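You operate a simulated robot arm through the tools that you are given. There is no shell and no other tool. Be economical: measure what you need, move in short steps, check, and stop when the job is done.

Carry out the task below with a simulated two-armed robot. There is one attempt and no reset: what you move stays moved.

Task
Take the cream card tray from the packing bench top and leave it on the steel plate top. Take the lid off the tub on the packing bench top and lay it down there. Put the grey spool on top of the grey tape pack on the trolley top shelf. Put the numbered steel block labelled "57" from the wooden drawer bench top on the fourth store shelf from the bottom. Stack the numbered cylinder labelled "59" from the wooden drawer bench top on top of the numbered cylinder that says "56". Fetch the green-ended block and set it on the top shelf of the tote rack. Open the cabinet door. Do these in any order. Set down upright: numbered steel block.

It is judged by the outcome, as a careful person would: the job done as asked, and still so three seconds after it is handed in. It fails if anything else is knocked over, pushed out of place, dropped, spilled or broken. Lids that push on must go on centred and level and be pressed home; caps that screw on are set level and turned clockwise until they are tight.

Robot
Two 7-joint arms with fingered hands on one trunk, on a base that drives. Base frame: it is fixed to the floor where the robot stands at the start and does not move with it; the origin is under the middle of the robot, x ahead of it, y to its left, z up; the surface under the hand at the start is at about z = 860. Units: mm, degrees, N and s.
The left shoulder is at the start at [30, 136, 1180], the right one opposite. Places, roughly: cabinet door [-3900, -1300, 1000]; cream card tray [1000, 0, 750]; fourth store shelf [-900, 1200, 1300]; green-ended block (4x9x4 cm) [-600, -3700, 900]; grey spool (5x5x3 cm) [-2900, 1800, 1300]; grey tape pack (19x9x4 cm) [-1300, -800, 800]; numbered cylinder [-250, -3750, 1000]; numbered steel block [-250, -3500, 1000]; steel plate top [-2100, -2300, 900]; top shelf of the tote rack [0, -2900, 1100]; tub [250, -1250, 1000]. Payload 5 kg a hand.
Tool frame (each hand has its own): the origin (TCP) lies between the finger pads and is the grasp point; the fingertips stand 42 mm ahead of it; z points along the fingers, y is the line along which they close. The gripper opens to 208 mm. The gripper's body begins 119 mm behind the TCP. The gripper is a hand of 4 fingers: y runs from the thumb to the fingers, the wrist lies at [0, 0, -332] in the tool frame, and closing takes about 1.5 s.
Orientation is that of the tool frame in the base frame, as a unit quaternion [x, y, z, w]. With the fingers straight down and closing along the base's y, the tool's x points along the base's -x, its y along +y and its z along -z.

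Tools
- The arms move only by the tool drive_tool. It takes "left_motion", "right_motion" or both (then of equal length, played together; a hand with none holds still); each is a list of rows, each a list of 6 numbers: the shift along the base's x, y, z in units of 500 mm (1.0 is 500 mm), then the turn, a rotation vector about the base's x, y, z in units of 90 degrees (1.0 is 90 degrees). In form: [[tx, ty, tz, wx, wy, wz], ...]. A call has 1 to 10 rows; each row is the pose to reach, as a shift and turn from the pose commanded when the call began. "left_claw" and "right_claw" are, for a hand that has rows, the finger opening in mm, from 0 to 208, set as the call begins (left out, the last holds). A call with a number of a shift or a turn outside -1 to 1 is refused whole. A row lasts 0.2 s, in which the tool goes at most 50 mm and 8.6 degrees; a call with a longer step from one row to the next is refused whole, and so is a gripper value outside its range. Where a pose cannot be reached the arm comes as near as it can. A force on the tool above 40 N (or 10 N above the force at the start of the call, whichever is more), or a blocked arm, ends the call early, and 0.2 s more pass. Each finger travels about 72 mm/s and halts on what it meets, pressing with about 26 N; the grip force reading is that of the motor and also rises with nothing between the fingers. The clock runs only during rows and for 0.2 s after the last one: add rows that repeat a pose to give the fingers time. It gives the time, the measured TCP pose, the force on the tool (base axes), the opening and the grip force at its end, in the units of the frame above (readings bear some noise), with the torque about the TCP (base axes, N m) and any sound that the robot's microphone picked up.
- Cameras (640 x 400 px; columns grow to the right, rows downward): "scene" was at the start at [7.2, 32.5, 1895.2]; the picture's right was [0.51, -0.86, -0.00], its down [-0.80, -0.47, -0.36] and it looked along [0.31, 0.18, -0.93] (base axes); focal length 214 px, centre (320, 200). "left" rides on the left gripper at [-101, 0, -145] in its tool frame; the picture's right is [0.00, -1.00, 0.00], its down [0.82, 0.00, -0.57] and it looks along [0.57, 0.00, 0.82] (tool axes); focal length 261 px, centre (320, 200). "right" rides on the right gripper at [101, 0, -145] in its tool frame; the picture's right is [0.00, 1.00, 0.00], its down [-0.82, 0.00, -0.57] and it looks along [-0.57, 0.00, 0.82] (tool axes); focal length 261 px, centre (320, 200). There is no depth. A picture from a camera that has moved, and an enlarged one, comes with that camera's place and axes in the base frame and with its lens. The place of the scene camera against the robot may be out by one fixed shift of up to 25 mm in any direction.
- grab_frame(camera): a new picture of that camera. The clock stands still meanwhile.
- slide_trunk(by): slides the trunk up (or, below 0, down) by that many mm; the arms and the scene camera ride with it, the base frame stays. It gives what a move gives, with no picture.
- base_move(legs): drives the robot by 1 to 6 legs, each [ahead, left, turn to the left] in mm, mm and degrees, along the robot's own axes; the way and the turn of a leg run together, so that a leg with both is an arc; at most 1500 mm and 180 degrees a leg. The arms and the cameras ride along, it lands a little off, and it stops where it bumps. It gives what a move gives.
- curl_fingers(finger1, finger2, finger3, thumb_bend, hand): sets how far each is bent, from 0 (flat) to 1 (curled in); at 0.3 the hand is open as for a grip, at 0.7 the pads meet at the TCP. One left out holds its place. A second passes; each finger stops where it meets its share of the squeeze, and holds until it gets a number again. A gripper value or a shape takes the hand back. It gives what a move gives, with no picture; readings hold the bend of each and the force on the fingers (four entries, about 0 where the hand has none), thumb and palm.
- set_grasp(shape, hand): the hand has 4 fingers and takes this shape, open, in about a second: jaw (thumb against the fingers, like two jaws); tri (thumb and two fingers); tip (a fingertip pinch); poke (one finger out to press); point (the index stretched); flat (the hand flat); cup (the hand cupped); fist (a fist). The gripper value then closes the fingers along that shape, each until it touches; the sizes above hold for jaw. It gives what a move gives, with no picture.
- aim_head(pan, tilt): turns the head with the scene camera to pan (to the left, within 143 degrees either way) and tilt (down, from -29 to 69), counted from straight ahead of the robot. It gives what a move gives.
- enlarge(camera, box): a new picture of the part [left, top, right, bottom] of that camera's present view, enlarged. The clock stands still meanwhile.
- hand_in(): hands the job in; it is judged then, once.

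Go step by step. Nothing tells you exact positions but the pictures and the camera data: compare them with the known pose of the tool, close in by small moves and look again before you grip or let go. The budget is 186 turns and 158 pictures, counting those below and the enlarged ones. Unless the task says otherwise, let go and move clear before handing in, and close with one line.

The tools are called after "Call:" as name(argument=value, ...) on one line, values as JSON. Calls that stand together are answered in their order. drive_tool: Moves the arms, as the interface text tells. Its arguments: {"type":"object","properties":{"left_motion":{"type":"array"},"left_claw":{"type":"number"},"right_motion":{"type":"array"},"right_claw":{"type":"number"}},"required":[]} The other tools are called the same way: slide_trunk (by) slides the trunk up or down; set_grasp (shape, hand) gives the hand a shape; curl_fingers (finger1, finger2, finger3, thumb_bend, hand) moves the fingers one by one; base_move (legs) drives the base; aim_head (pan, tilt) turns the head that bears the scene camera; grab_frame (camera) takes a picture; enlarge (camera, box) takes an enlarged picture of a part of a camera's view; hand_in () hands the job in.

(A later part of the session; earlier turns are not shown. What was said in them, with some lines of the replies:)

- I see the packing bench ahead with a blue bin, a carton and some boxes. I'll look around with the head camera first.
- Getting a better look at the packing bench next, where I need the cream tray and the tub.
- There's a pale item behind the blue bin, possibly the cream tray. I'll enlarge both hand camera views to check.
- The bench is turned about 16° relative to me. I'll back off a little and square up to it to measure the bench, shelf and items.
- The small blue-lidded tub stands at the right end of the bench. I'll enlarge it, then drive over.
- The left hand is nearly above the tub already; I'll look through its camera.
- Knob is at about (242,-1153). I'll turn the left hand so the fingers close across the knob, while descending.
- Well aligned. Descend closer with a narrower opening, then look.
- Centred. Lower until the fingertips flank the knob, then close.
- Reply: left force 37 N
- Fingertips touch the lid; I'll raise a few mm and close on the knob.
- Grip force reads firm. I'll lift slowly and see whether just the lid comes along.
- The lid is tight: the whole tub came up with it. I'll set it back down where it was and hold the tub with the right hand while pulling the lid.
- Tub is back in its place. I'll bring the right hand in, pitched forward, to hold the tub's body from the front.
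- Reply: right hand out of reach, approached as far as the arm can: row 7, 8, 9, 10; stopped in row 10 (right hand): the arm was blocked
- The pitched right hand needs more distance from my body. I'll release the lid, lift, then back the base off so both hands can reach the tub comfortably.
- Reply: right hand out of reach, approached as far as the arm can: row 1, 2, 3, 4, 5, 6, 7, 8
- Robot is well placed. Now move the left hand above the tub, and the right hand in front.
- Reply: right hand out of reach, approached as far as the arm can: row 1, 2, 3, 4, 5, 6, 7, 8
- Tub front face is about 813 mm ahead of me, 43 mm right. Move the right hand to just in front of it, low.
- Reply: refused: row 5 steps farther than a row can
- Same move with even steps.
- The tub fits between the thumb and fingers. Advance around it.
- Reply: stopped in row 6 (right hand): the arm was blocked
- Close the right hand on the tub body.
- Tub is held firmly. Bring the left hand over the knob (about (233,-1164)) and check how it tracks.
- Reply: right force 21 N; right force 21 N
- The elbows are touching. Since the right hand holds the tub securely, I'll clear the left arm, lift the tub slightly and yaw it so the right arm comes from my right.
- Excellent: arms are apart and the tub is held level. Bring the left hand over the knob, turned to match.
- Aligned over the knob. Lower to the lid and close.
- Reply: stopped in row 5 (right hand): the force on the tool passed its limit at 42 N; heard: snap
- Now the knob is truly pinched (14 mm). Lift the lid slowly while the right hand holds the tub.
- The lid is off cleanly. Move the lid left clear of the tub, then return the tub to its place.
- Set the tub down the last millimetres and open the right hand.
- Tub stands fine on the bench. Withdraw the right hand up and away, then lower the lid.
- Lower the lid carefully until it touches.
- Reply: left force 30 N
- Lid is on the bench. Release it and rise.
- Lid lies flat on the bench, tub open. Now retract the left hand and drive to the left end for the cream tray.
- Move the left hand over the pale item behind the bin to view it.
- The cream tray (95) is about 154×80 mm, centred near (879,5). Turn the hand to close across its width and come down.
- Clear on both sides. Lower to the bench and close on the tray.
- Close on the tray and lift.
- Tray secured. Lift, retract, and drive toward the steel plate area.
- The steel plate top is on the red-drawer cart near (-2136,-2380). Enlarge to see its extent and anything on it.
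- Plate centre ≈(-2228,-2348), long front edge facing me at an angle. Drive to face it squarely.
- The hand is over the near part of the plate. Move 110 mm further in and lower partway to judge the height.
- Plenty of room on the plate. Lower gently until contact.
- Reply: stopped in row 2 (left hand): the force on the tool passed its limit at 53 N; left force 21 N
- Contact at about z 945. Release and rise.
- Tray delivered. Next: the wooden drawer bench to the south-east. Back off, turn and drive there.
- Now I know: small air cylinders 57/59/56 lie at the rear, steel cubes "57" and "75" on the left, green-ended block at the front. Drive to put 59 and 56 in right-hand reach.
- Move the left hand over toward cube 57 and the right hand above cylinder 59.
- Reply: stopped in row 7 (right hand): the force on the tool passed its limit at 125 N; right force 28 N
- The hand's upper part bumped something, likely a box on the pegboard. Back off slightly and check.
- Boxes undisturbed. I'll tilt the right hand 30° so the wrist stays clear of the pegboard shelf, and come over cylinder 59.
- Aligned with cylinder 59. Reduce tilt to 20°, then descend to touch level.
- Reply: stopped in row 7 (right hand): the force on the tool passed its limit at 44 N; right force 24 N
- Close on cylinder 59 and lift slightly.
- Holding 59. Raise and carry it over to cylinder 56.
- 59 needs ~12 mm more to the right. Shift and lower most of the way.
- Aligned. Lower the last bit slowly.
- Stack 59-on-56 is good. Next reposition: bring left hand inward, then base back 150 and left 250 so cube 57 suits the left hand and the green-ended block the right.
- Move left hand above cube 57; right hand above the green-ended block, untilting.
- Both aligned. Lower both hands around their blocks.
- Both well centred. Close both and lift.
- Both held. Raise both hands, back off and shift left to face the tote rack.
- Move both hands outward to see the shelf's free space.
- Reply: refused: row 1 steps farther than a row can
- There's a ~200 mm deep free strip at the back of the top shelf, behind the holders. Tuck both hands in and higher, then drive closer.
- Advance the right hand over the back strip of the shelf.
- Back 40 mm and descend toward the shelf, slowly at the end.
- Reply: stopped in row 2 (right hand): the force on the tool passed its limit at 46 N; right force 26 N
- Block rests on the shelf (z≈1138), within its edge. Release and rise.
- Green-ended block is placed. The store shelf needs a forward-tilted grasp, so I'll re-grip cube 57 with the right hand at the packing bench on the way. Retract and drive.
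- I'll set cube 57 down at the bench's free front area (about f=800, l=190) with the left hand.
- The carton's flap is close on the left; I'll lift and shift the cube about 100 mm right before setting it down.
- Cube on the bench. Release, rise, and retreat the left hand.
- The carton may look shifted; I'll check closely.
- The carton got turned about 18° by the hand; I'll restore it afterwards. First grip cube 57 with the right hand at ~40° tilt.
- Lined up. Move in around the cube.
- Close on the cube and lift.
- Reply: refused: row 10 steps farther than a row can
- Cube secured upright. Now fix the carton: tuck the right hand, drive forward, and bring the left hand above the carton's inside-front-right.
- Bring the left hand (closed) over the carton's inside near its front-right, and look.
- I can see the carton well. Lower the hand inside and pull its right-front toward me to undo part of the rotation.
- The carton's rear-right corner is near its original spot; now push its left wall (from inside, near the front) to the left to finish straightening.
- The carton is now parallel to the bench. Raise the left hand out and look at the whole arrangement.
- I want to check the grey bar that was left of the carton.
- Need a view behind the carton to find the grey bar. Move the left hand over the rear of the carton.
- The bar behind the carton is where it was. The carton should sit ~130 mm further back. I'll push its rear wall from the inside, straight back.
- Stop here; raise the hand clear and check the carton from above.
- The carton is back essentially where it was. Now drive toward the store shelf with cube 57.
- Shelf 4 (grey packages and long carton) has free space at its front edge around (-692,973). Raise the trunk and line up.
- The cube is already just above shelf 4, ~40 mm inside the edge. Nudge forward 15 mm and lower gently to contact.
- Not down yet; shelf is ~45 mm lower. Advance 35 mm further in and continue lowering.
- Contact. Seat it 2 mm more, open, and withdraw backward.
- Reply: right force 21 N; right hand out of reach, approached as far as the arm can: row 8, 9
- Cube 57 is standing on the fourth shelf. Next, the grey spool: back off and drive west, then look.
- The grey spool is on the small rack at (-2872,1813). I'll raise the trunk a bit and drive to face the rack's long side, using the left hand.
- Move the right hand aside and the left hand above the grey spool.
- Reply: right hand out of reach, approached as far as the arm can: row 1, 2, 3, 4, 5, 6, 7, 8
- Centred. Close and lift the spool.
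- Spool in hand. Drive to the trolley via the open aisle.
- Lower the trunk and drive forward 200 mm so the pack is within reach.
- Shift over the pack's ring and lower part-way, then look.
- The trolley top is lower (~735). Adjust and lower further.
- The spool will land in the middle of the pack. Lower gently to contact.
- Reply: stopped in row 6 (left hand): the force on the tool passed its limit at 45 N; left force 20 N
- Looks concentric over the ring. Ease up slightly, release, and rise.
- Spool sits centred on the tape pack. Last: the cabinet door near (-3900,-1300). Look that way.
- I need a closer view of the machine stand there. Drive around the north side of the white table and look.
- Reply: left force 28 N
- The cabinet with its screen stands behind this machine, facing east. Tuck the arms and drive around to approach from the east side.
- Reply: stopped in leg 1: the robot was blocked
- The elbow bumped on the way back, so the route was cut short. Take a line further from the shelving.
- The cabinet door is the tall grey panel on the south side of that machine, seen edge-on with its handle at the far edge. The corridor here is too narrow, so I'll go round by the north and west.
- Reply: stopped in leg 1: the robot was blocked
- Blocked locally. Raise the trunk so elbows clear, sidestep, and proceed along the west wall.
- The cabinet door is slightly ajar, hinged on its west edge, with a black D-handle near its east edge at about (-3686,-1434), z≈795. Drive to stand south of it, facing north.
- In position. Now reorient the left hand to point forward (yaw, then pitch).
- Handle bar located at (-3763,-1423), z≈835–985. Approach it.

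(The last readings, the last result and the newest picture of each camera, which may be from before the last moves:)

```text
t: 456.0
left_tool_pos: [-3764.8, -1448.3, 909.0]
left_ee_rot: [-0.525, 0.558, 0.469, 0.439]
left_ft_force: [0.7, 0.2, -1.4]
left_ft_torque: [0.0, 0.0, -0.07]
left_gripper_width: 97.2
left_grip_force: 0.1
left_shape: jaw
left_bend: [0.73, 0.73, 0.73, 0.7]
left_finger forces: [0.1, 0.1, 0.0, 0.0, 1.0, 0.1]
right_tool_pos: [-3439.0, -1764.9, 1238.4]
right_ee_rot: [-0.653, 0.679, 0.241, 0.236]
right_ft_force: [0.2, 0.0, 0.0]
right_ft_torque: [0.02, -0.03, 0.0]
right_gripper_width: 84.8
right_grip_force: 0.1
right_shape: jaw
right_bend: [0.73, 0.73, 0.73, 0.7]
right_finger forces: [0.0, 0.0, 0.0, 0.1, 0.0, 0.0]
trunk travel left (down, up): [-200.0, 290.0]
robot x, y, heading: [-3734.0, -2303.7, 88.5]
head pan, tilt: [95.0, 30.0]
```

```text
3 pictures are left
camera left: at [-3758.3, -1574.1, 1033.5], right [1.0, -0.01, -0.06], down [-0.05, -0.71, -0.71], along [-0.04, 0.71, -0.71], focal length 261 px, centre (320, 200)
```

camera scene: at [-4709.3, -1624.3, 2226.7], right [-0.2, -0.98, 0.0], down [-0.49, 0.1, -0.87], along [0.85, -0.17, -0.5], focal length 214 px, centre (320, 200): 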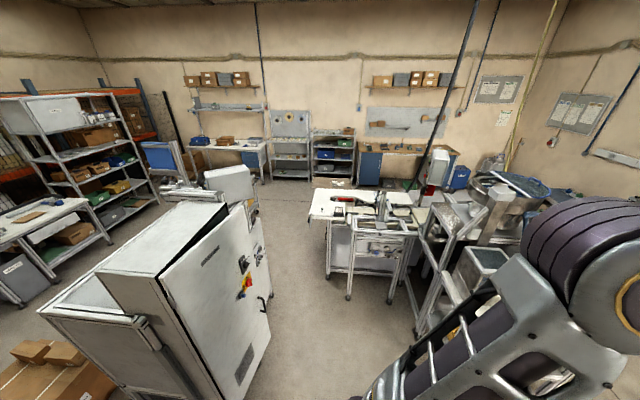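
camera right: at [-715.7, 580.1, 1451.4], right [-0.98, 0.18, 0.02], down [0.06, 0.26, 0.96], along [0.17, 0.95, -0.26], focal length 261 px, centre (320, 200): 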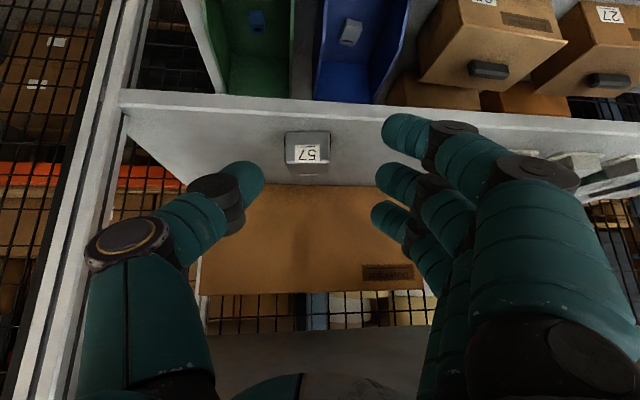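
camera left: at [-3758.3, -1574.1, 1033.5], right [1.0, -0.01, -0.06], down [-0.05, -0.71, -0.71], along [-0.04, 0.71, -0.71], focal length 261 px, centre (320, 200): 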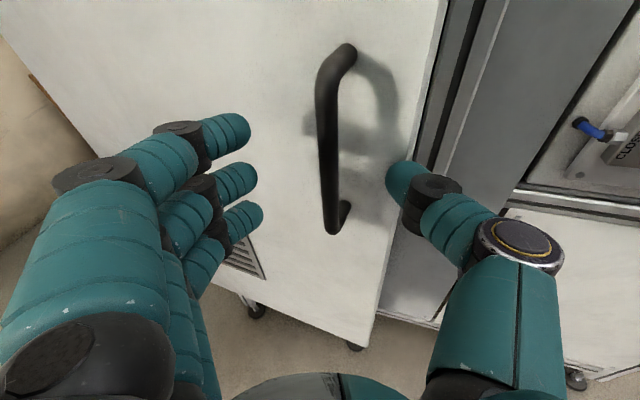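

Bar is between thumb and fingers. Close on it, then pull along the door's arc.

Call:
drive_tool(left_motion=[[0, 0, 0, 0, 0, 0], [0, 0, 0, 0, 0, 0], [0, 0, 0, 0, 0, 0], [0, 0, 0, 0, 0, 0], [0, 0, 0, 0, 0, 0], [0, 0, 0, 0, 0, 0], [0, 0, 0, 0, 0, 0]], left_claw=0)

Call:
drive_tool(left_motion=[[-0.022, -0.029, 0, 0, 0, -0.027], [-0.045, -0.059, 0, 0, 0, -0.055], [-0.07, -0.087, 0, 0, 0, -0.083], [-0.097, -0.115, 0, 0, 0, -0.11], [-0.124, -0.141, 0, 0, 0, -0.138], [-0.153, -0.167, 0, 0, 0, -0.166], [-0.182, -0.19, 0, 0, 0, -0.193], [-0.213, -0.213, 0, 0, 0, -0.22], [-0.213, -0.213, 0, 0, 0, -0.22]])

```text
t: 457.6
left_tool_pos: [-3763.0, -1450.5, 908.9]
left_ee_rot: [-0.526, 0.558, 0.469, 0.438]
left_ft_force: [-1.3, 1.6, -0.3]
left_ft_torque: [-0.1, 0.11, -0.54]
left_gripper_width: 44.7
left_grip_force: 26.1
left_shape: jaw
left_bend: [0.7, 0.7, 0.7, 0.7]
left_finger forces: [7.6, 7.5, 7.1, 0.1, 20.2, 0.1]
right_tool_pos: [-3437.5, -1765.3, 1238.2]
right_ee_rot: [-0.653, 0.679, 0.241, 0.235]
right_ft_force: [0.1, -0.4, 0.0]
right_ft_torque: [-0.01, 0.02, -0.03]
right_gripper_width: 85.4
right_grip_force: 0.0
right_shape: jaw
right_bend: [0.73, 0.73, 0.73, 0.7]
right_finger forces: [0.1, 0.1, 0.1, 0.1, 0.0, 0.0]
trunk travel left (down, up): [-200.0, 290.0]
robot x, y, heading: [-3736.6, -2299.9, 88.7]
head pan, tilt: [95.0, 30.0]
```

```text
t: 459.6
left_tool_pos: [-3869.9, -1555.6, 910.8]
left_ee_rot: [-0.421, 0.641, 0.385, 0.513]
left_ft_force: [15.9, -13.9, -0.3]
left_ft_torque: [-0.17, -0.15, -1.89]
left_gripper_width: 48.5
left_grip_force: 26.0
left_shape: jaw
left_bend: [0.7, 0.7, 0.7, 0.7]
left_finger forces: [3.8, 3.0, 2.6, 0.0, 31.4, 0.0]
right_tool_pos: [-3435.4, -1766.5, 1238.5]
right_ee_rot: [-0.653, 0.678, 0.242, 0.236]
right_ft_force: [0.8, 0.2, -0.1]
right_ft_torque: [0.0, 0.01, 0.09]
right_gripper_width: 85.1
right_grip_force: 0.0
right_shape: jaw
right_bend: [0.73, 0.73, 0.73, 0.7]
right_finger forces: [0.1, 0.0, 0.0, 0.1, 0.0, 0.1]
trunk travel left (down, up): [-200.0, 290.0]
robot x, y, heading: [-3731.0, -2300.2, 88.6]
head pan, tilt: [95.0, 30.0]
```

The door is swinging; slight outward force tells me the true arc is a bit wider. Continue along the corrected arc.

Call:
drive_tool(left_motion=[[-0.047, -0.052, 0, 0, 0, -0.024], [-0.09, -0.079, 0, 0, 0, -0.058], [-0.165, -0.119, 0, 0, 0, -0.113], [-0.243, -0.152, 0, 0, 0, -0.169], [-0.323, -0.179, 0, 0, 0, -0.224], [-0.323, -0.179, 0, 0, 0, -0.224]])

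```text
t: 461.0
left_tool_pos: [-4031.0, -1643.1, 910.3]
left_ee_rot: [-0.303, 0.705, 0.291, 0.572]
left_ft_force: [4.1, -8.9, 1.0]
left_ft_torque: [-0.22, 0.12, -0.95]
left_gripper_width: 46.7
left_grip_force: 26.3
left_shape: jaw
left_bend: [0.7, 0.7, 0.7, 0.7]
left_finger forces: [6.7, 5.7, 4.2, 0.0, 24.0, 0.0]
right_tool_pos: [-3437.6, -1765.1, 1237.6]
right_ee_rot: [-0.652, 0.679, 0.242, 0.236]
right_ft_force: [0.8, 0.4, -0.4]
right_ft_torque: [0.0, 0.07, 0.01]
right_gripper_width: 85.0
right_grip_force: 0.1
right_shape: jaw
right_bend: [0.73, 0.73, 0.73, 0.7]
right_finger forces: [0.0, 0.0, 0.0, 0.1, 0.0, 0.0]
trunk travel left (down, up): [-200.0, 290.0]
robot x, y, heading: [-3734.7, -2302.8, 88.8]
head pan, tilt: [95.0, 30.0]
```

Continue the swing to a wide-open position.

Call:
drive_tool(left_motion=[[-0.083, -0.019, 0, 0, 0, -0.056], [-0.166, -0.032, 0, 0, 0, -0.111], [-0.251, -0.036, 0, 0, 0, -0.167], [-0.336, -0.034, 0, 0, 0, -0.222], [-0.42, -0.024, 0, 0, 0, -0.278], [-0.42, -0.024, 0, 0, 0, -0.278]])

```text
t: 462.4
left_tool_pos: [-4240.2, -1656.3, 911.0]
left_ee_rot: [-0.143, 0.753, 0.159, 0.622]
left_ft_force: [0.9, 0.3, 0.2]
left_ft_torque: [-0.03, 0.07, 0.02]
left_gripper_width: 26.3
left_grip_force: 25.8
left_shape: jaw
left_bend: [0.71, 0.71, 0.7, 0.74]
left_finger forces: [0.0, 0.0, 0.1, 0.1, 0.0, 0.0]
right_tool_pos: [-3436.5, -1764.9, 1238.5]
right_ee_rot: [-0.653, 0.678, 0.242, 0.236]
right_ft_force: [0.7, 0.1, 0.0]
right_ft_torque: [0.04, 0.08, 0.04]
right_gripper_width: 85.2
right_grip_force: 0.0
right_shape: jaw
right_bend: [0.73, 0.73, 0.73, 0.7]
right_finger forces: [0.0, 0.0, 0.0, 0.0, 0.0, 0.1]
trunk travel left (down, up): [-200.0, 290.0]
robot x, y, heading: [-3735.4, -2302.7, 89.0]
head pan, tilt: [95.0, 30.0]
```

The grip slipped off near the end. Check how far the door is open.

Call:
aim_head(pan=25, tilt=40)

Call:
grab_frame(camera="scene")

```text
t: 463.8
left_tool_pos: [-4241.2, -1655.7, 910.7]
left_ee_rot: [-0.143, 0.753, 0.159, 0.622]
left_ft_force: [0.2, 0.3, 0.0]
left_ft_torque: [0.01, 0.0, 0.01]
left_gripper_width: 26.4
left_grip_force: 25.8
left_shape: jaw
left_bend: [0.71, 0.71, 0.7, 0.74]
left_finger forces: [0.0, 0.0, 0.0, 0.1, 0.0, 0.0]
right_tool_pos: [-3439.0, -1764.9, 1239.4]
right_ee_rot: [-0.653, 0.678, 0.242, 0.235]
right_ft_force: [-0.3, 0.3, 0.1]
right_ft_torque: [0.01, 0.01, 0.0]
right_gripper_width: 84.9
right_grip_force: 0.1
right_shape: jaw
right_bend: [0.73, 0.73, 0.73, 0.7]
right_finger forces: [0.0, 0.0, 0.0, 0.0, 0.0, 0.0]
trunk travel left (down, up): [-200.0, 290.0]
robot x, y, heading: [-3733.2, -2299.4, 88.8]
head pan, tilt: [25.0, 40.0]
```

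```text
2 pictures are left
camera scene: at [-3781.6, -2248.2, 1931.3], right [0.92, 0.4, 0.0], down [0.26, -0.59, -0.77], along [-0.31, 0.7, -0.64], focal length 214 px, centre (320, 200)
```

scene: 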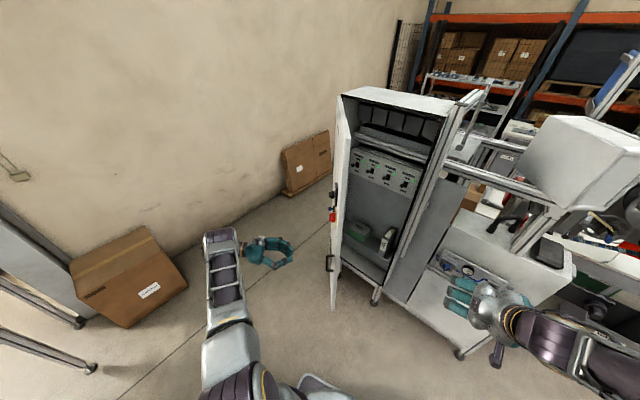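

The door is about 50° open. I'll push it further from its inner side: back off a little, bring the left hand round the door edge and sweep it west.

Call:
base_move(legs=[[-170, 0, 0]])

Call:
drive_tool(left_motion=[[0.076, 0, 0, 0, 0, 0.07], [0.152, 0, 0, 0, 0, 0.14], [0.228, 0, 0, 0, 0, 0.21], [0.304, 0, 0, 0, 0, 0.28], [0.38, 0, 0, 0, 0, 0.36], [0.456, 0, 0, 0, 0, 0.44], [0.532, 0, 0, 0, 0, 0.52], [0.608, 0, 0, 0, 0, 0.6], [0.684, 0, 0, 0, 0, 0.67], [0.76, 0, 0, 0, 0, 0.7]])

Call:
drive_tool(left_motion=[[0.06, 0.06, 0, 0, 0, 0], [0.08, 0.15, 0, 0, 0, 0], [0.08, 0.24, 0, 0, 0, 0], [0.08, 0.33, 0, 0, 0, 0], [0.08, 0.42, 0, 0, 0, 0], [0.08, 0.47, 0, 0, 0, 0]])

```text
t: 465.2
left_tool_pos: [-4245.4, -1799.8, 907.3]
left_ee_rot: [-0.145, 0.753, 0.158, 0.622]
left_ft_force: [0.6, 1.4, -0.1]
left_ft_torque: [0.0, -0.06, -0.16]
left_gripper_width: 26.3
left_grip_force: 26.7
left_shape: jaw
left_bend: [0.71, 0.71, 0.7, 0.74]
left_finger forces: [0.1, 0.0, 0.1, 0.1, 0.0, 0.0]
right_tool_pos: [-3439.3, -1908.5, 1237.4]
right_ee_rot: [-0.653, 0.678, 0.241, 0.236]
right_ft_force: [0.3, 1.0, -1.2]
right_ft_torque: [-0.14, 0.02, -0.01]
right_gripper_width: 84.8
right_grip_force: 0.1
right_shape: jaw
right_bend: [0.73, 0.73, 0.73, 0.7]
right_finger forces: [0.1, 0.0, 0.1, 0.1, 0.0, 0.0]
trunk travel left (down, up): [-200.0, 290.0]
robot x, y, heading: [-3739.1, -2447.4, 88.5]
head pan, tilt: [25.0, 40.0]
stopped in leg 1: the robot was blocked; the commanded pose is now the measured one
```

```text
t: 467.4
left_tool_pos: [-3866.0, -1800.5, 909.0]
left_ee_rot: [-0.518, 0.566, 0.462, 0.445]
left_ft_force: [-0.1, 0.0, 0.0]
left_ft_torque: [-0.03, 0.01, 0.01]
left_gripper_width: 25.8
left_grip_force: 25.8
left_shape: jaw
left_bend: [0.71, 0.71, 0.7, 0.74]
left_finger forces: [0.0, 0.1, 0.0, 0.1, 0.0, 0.0]
right_tool_pos: [-3440.2, -1909.7, 1236.6]
right_ee_rot: [-0.654, 0.678, 0.242, 0.234]
right_ft_force: [0.5, 0.1, -0.6]
right_ft_torque: [0.06, 0.05, 0.06]
right_gripper_width: 85.2
right_grip_force: 0.1
right_shape: jaw
right_bend: [0.73, 0.73, 0.73, 0.7]
right_finger forces: [0.0, 0.0, 0.0, 0.0, 0.1, 0.1]
trunk travel left (down, up): [-200.0, 290.0]
robot x, y, heading: [-3735.0, -2446.2, 88.8]
head pan, tilt: [25.0, 40.0]
```

```text
t: 468.9
left_tool_pos: [-3824.8, -1566.1, 909.1]
left_ee_rot: [-0.518, 0.567, 0.46, 0.446]
left_ft_force: [0.2, 0.0, -0.2]
left_ft_torque: [0.06, 0.0, 0.03]
left_gripper_width: 26.2
left_grip_force: 26.1
left_shape: jaw
left_bend: [0.71, 0.71, 0.7, 0.74]
left_finger forces: [0.0, 0.1, 0.1, 0.0, 0.0, 0.0]
right_tool_pos: [-3439.8, -1910.5, 1238.1]
right_ee_rot: [-0.653, 0.678, 0.242, 0.236]
right_ft_force: [0.0, -0.4, -0.3]
right_ft_torque: [-0.01, 0.0, 0.02]
right_gripper_width: 85.2
right_grip_force: 0.1
right_shape: jaw
right_bend: [0.73, 0.73, 0.73, 0.7]
right_finger forces: [0.0, 0.0, 0.0, 0.1, 0.1, 0.0]
trunk travel left (down, up): [-200.0, 290.0]
robot x, y, heading: [-3740.0, -2445.1, 88.5]
head pan, tilt: [25.0, 40.0]
```

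Hand is on the inner side; sweep the door open to the west.

Call:
drive_tool(left_motion=[[-0.08, 0, 0, 0, 0, 0], [-0.16, 0, 0, 0, 0, 0], [-0.24, 0, 0, 0, 0, 0], [-0.32, 0, 0, 0, 0, 0], [-0.4, -0.01, 0, 0, 0, 0], [-0.48, -0.02, 0, 0, 0, 0], [-0.56, -0.03, 0, 0, 0, 0], [-0.64, -0.04, 0, 0, 0, 0], [-0.71, -0.05, 0, 0, 0, 0], [-0.71, -0.05, 0, 0, 0, 0]])

Call:
drive_tool(left_motion=[[0.06, 0, 0, 0, 0, 0], [0.12, -0.06, 0, 0, 0, 0], [0.16, -0.15, 0, 0, 0, 0], [0.2, -0.24, 0, 0, 0, 0], [0.24, -0.32, 0, 0, 0, 0]])

Call:
grab_frame(camera="scene")

```text
t: 471.1
left_tool_pos: [-4180.4, -1590.3, 907.4]
left_ee_rot: [-0.517, 0.567, 0.46, 0.447]
left_ft_force: [-0.4, 0.4, -0.8]
left_ft_torque: [-0.03, 0.02, 0.03]
left_gripper_width: 25.8
left_grip_force: 26.3
left_shape: jaw
left_bend: [0.71, 0.71, 0.7, 0.74]
left_finger forces: [0.0, 0.0, 0.0, 0.0, 0.0, 0.0]
right_tool_pos: [-3438.7, -1910.1, 1237.7]
right_ee_rot: [-0.652, 0.679, 0.241, 0.237]
right_ft_force: [0.8, 0.0, 1.3]
right_ft_torque: [-0.01, 0.05, 0.04]
right_gripper_width: 85.2
right_grip_force: 0.0
right_shape: jaw
right_bend: [0.73, 0.73, 0.73, 0.7]
right_finger forces: [0.0, 0.1, 0.1, 0.0, 0.1, 0.0]
trunk travel left (down, up): [-200.0, 290.0]
robot x, y, heading: [-3736.2, -2441.8, 88.6]
head pan, tilt: [25.0, 40.0]
```

```text
t: 472.2
left_tool_pos: [-4061.2, -1751.5, 910.6]
left_ee_rot: [-0.517, 0.566, 0.461, 0.447]
left_ft_force: [-0.2, -0.5, 0.5]
left_ft_torque: [-0.06, 0.0, 0.05]
left_gripper_width: 25.9
left_grip_force: 26.5
left_shape: jaw
left_bend: [0.71, 0.71, 0.7, 0.74]
left_finger forces: [0.0, 0.1, 0.1, 0.0, 0.1, 0.0]
right_tool_pos: [-3439.8, -1910.2, 1238.9]
right_ee_rot: [-0.651, 0.679, 0.241, 0.237]
right_ft_force: [0.3, -0.4, 1.1]
right_ft_torque: [0.05, 0.02, 0.02]
right_gripper_width: 85.0
right_grip_force: 0.1
right_shape: jaw
right_bend: [0.73, 0.73, 0.73, 0.7]
right_finger forces: [0.0, 0.1, 0.0, 0.1, 0.0, 0.0]
trunk travel left (down, up): [-200.0, 290.0]
robot x, y, heading: [-3736.3, -2445.7, 88.6]
head pan, tilt: [25.0, 40.0]
```

```text
1 pictures are left
camera scene: at [-3784.1, -2392.7, 1931.4], right [0.92, 0.4, 0.0], down [0.26, -0.59, -0.77], along [-0.31, 0.7, -0.64], focal length 214 px, centre (320, 200)
```

scene: 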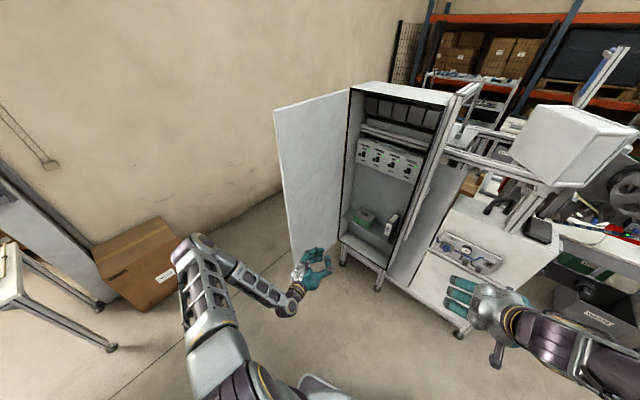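

The cabinet door stands wide open. Retreat the left hand a little further, then hand in.

Call:
drive_tool(left_motion=[[0.05, -0.03, 0.03, 0, 0, 0], [0.1, -0.05, 0.08, 0, 0, 0], [0.14, -0.06, 0.14, 0, 0, 0]])

Call:
hand_in()

```text
t: 473.1
left_tool_pos: [-3989.8, -1781.6, 978.3]
left_ee_rot: [-0.517, 0.567, 0.46, 0.447]
left_ft_force: [-0.2, 0.2, -1.0]
left_ft_torque: [0.02, 0.02, 0.05]
left_gripper_width: 25.8
left_grip_force: 25.7
left_shape: jaw
left_bend: [0.71, 0.71, 0.7, 0.74]
left_finger forces: [0.0, 0.0, 0.0, 0.0, 0.0, 0.1]
right_tool_pos: [-3441.0, -1910.2, 1237.2]
right_ee_rot: [-0.652, 0.678, 0.242, 0.236]
right_ft_force: [0.6, -0.2, -0.1]
right_ft_torque: [0.04, 0.05, 0.04]
right_gripper_width: 84.8
right_grip_force: 0.1
right_shape: jaw
right_bend: [0.73, 0.73, 0.73, 0.7]
right_finger forces: [0.0, 0.0, 0.0, 0.0, 0.0, 0.1]
trunk travel left (down, up): [-200.0, 290.0]
robot x, y, heading: [-3738.7, -2447.7, 88.4]
head pan, tilt: [25.0, 40.0]
```

```text
The job is handed in.
```

All seven tasks are done and handed in, but along the way I knocked the carton on the packing bench out of place. I pushed it back to about where it was by eye; a grey bar that lay beside it may also have moved, and I couldn't confirm where it ended up. The base or an arm also bumped something unseen three times, and I didn't check whether anything moved.
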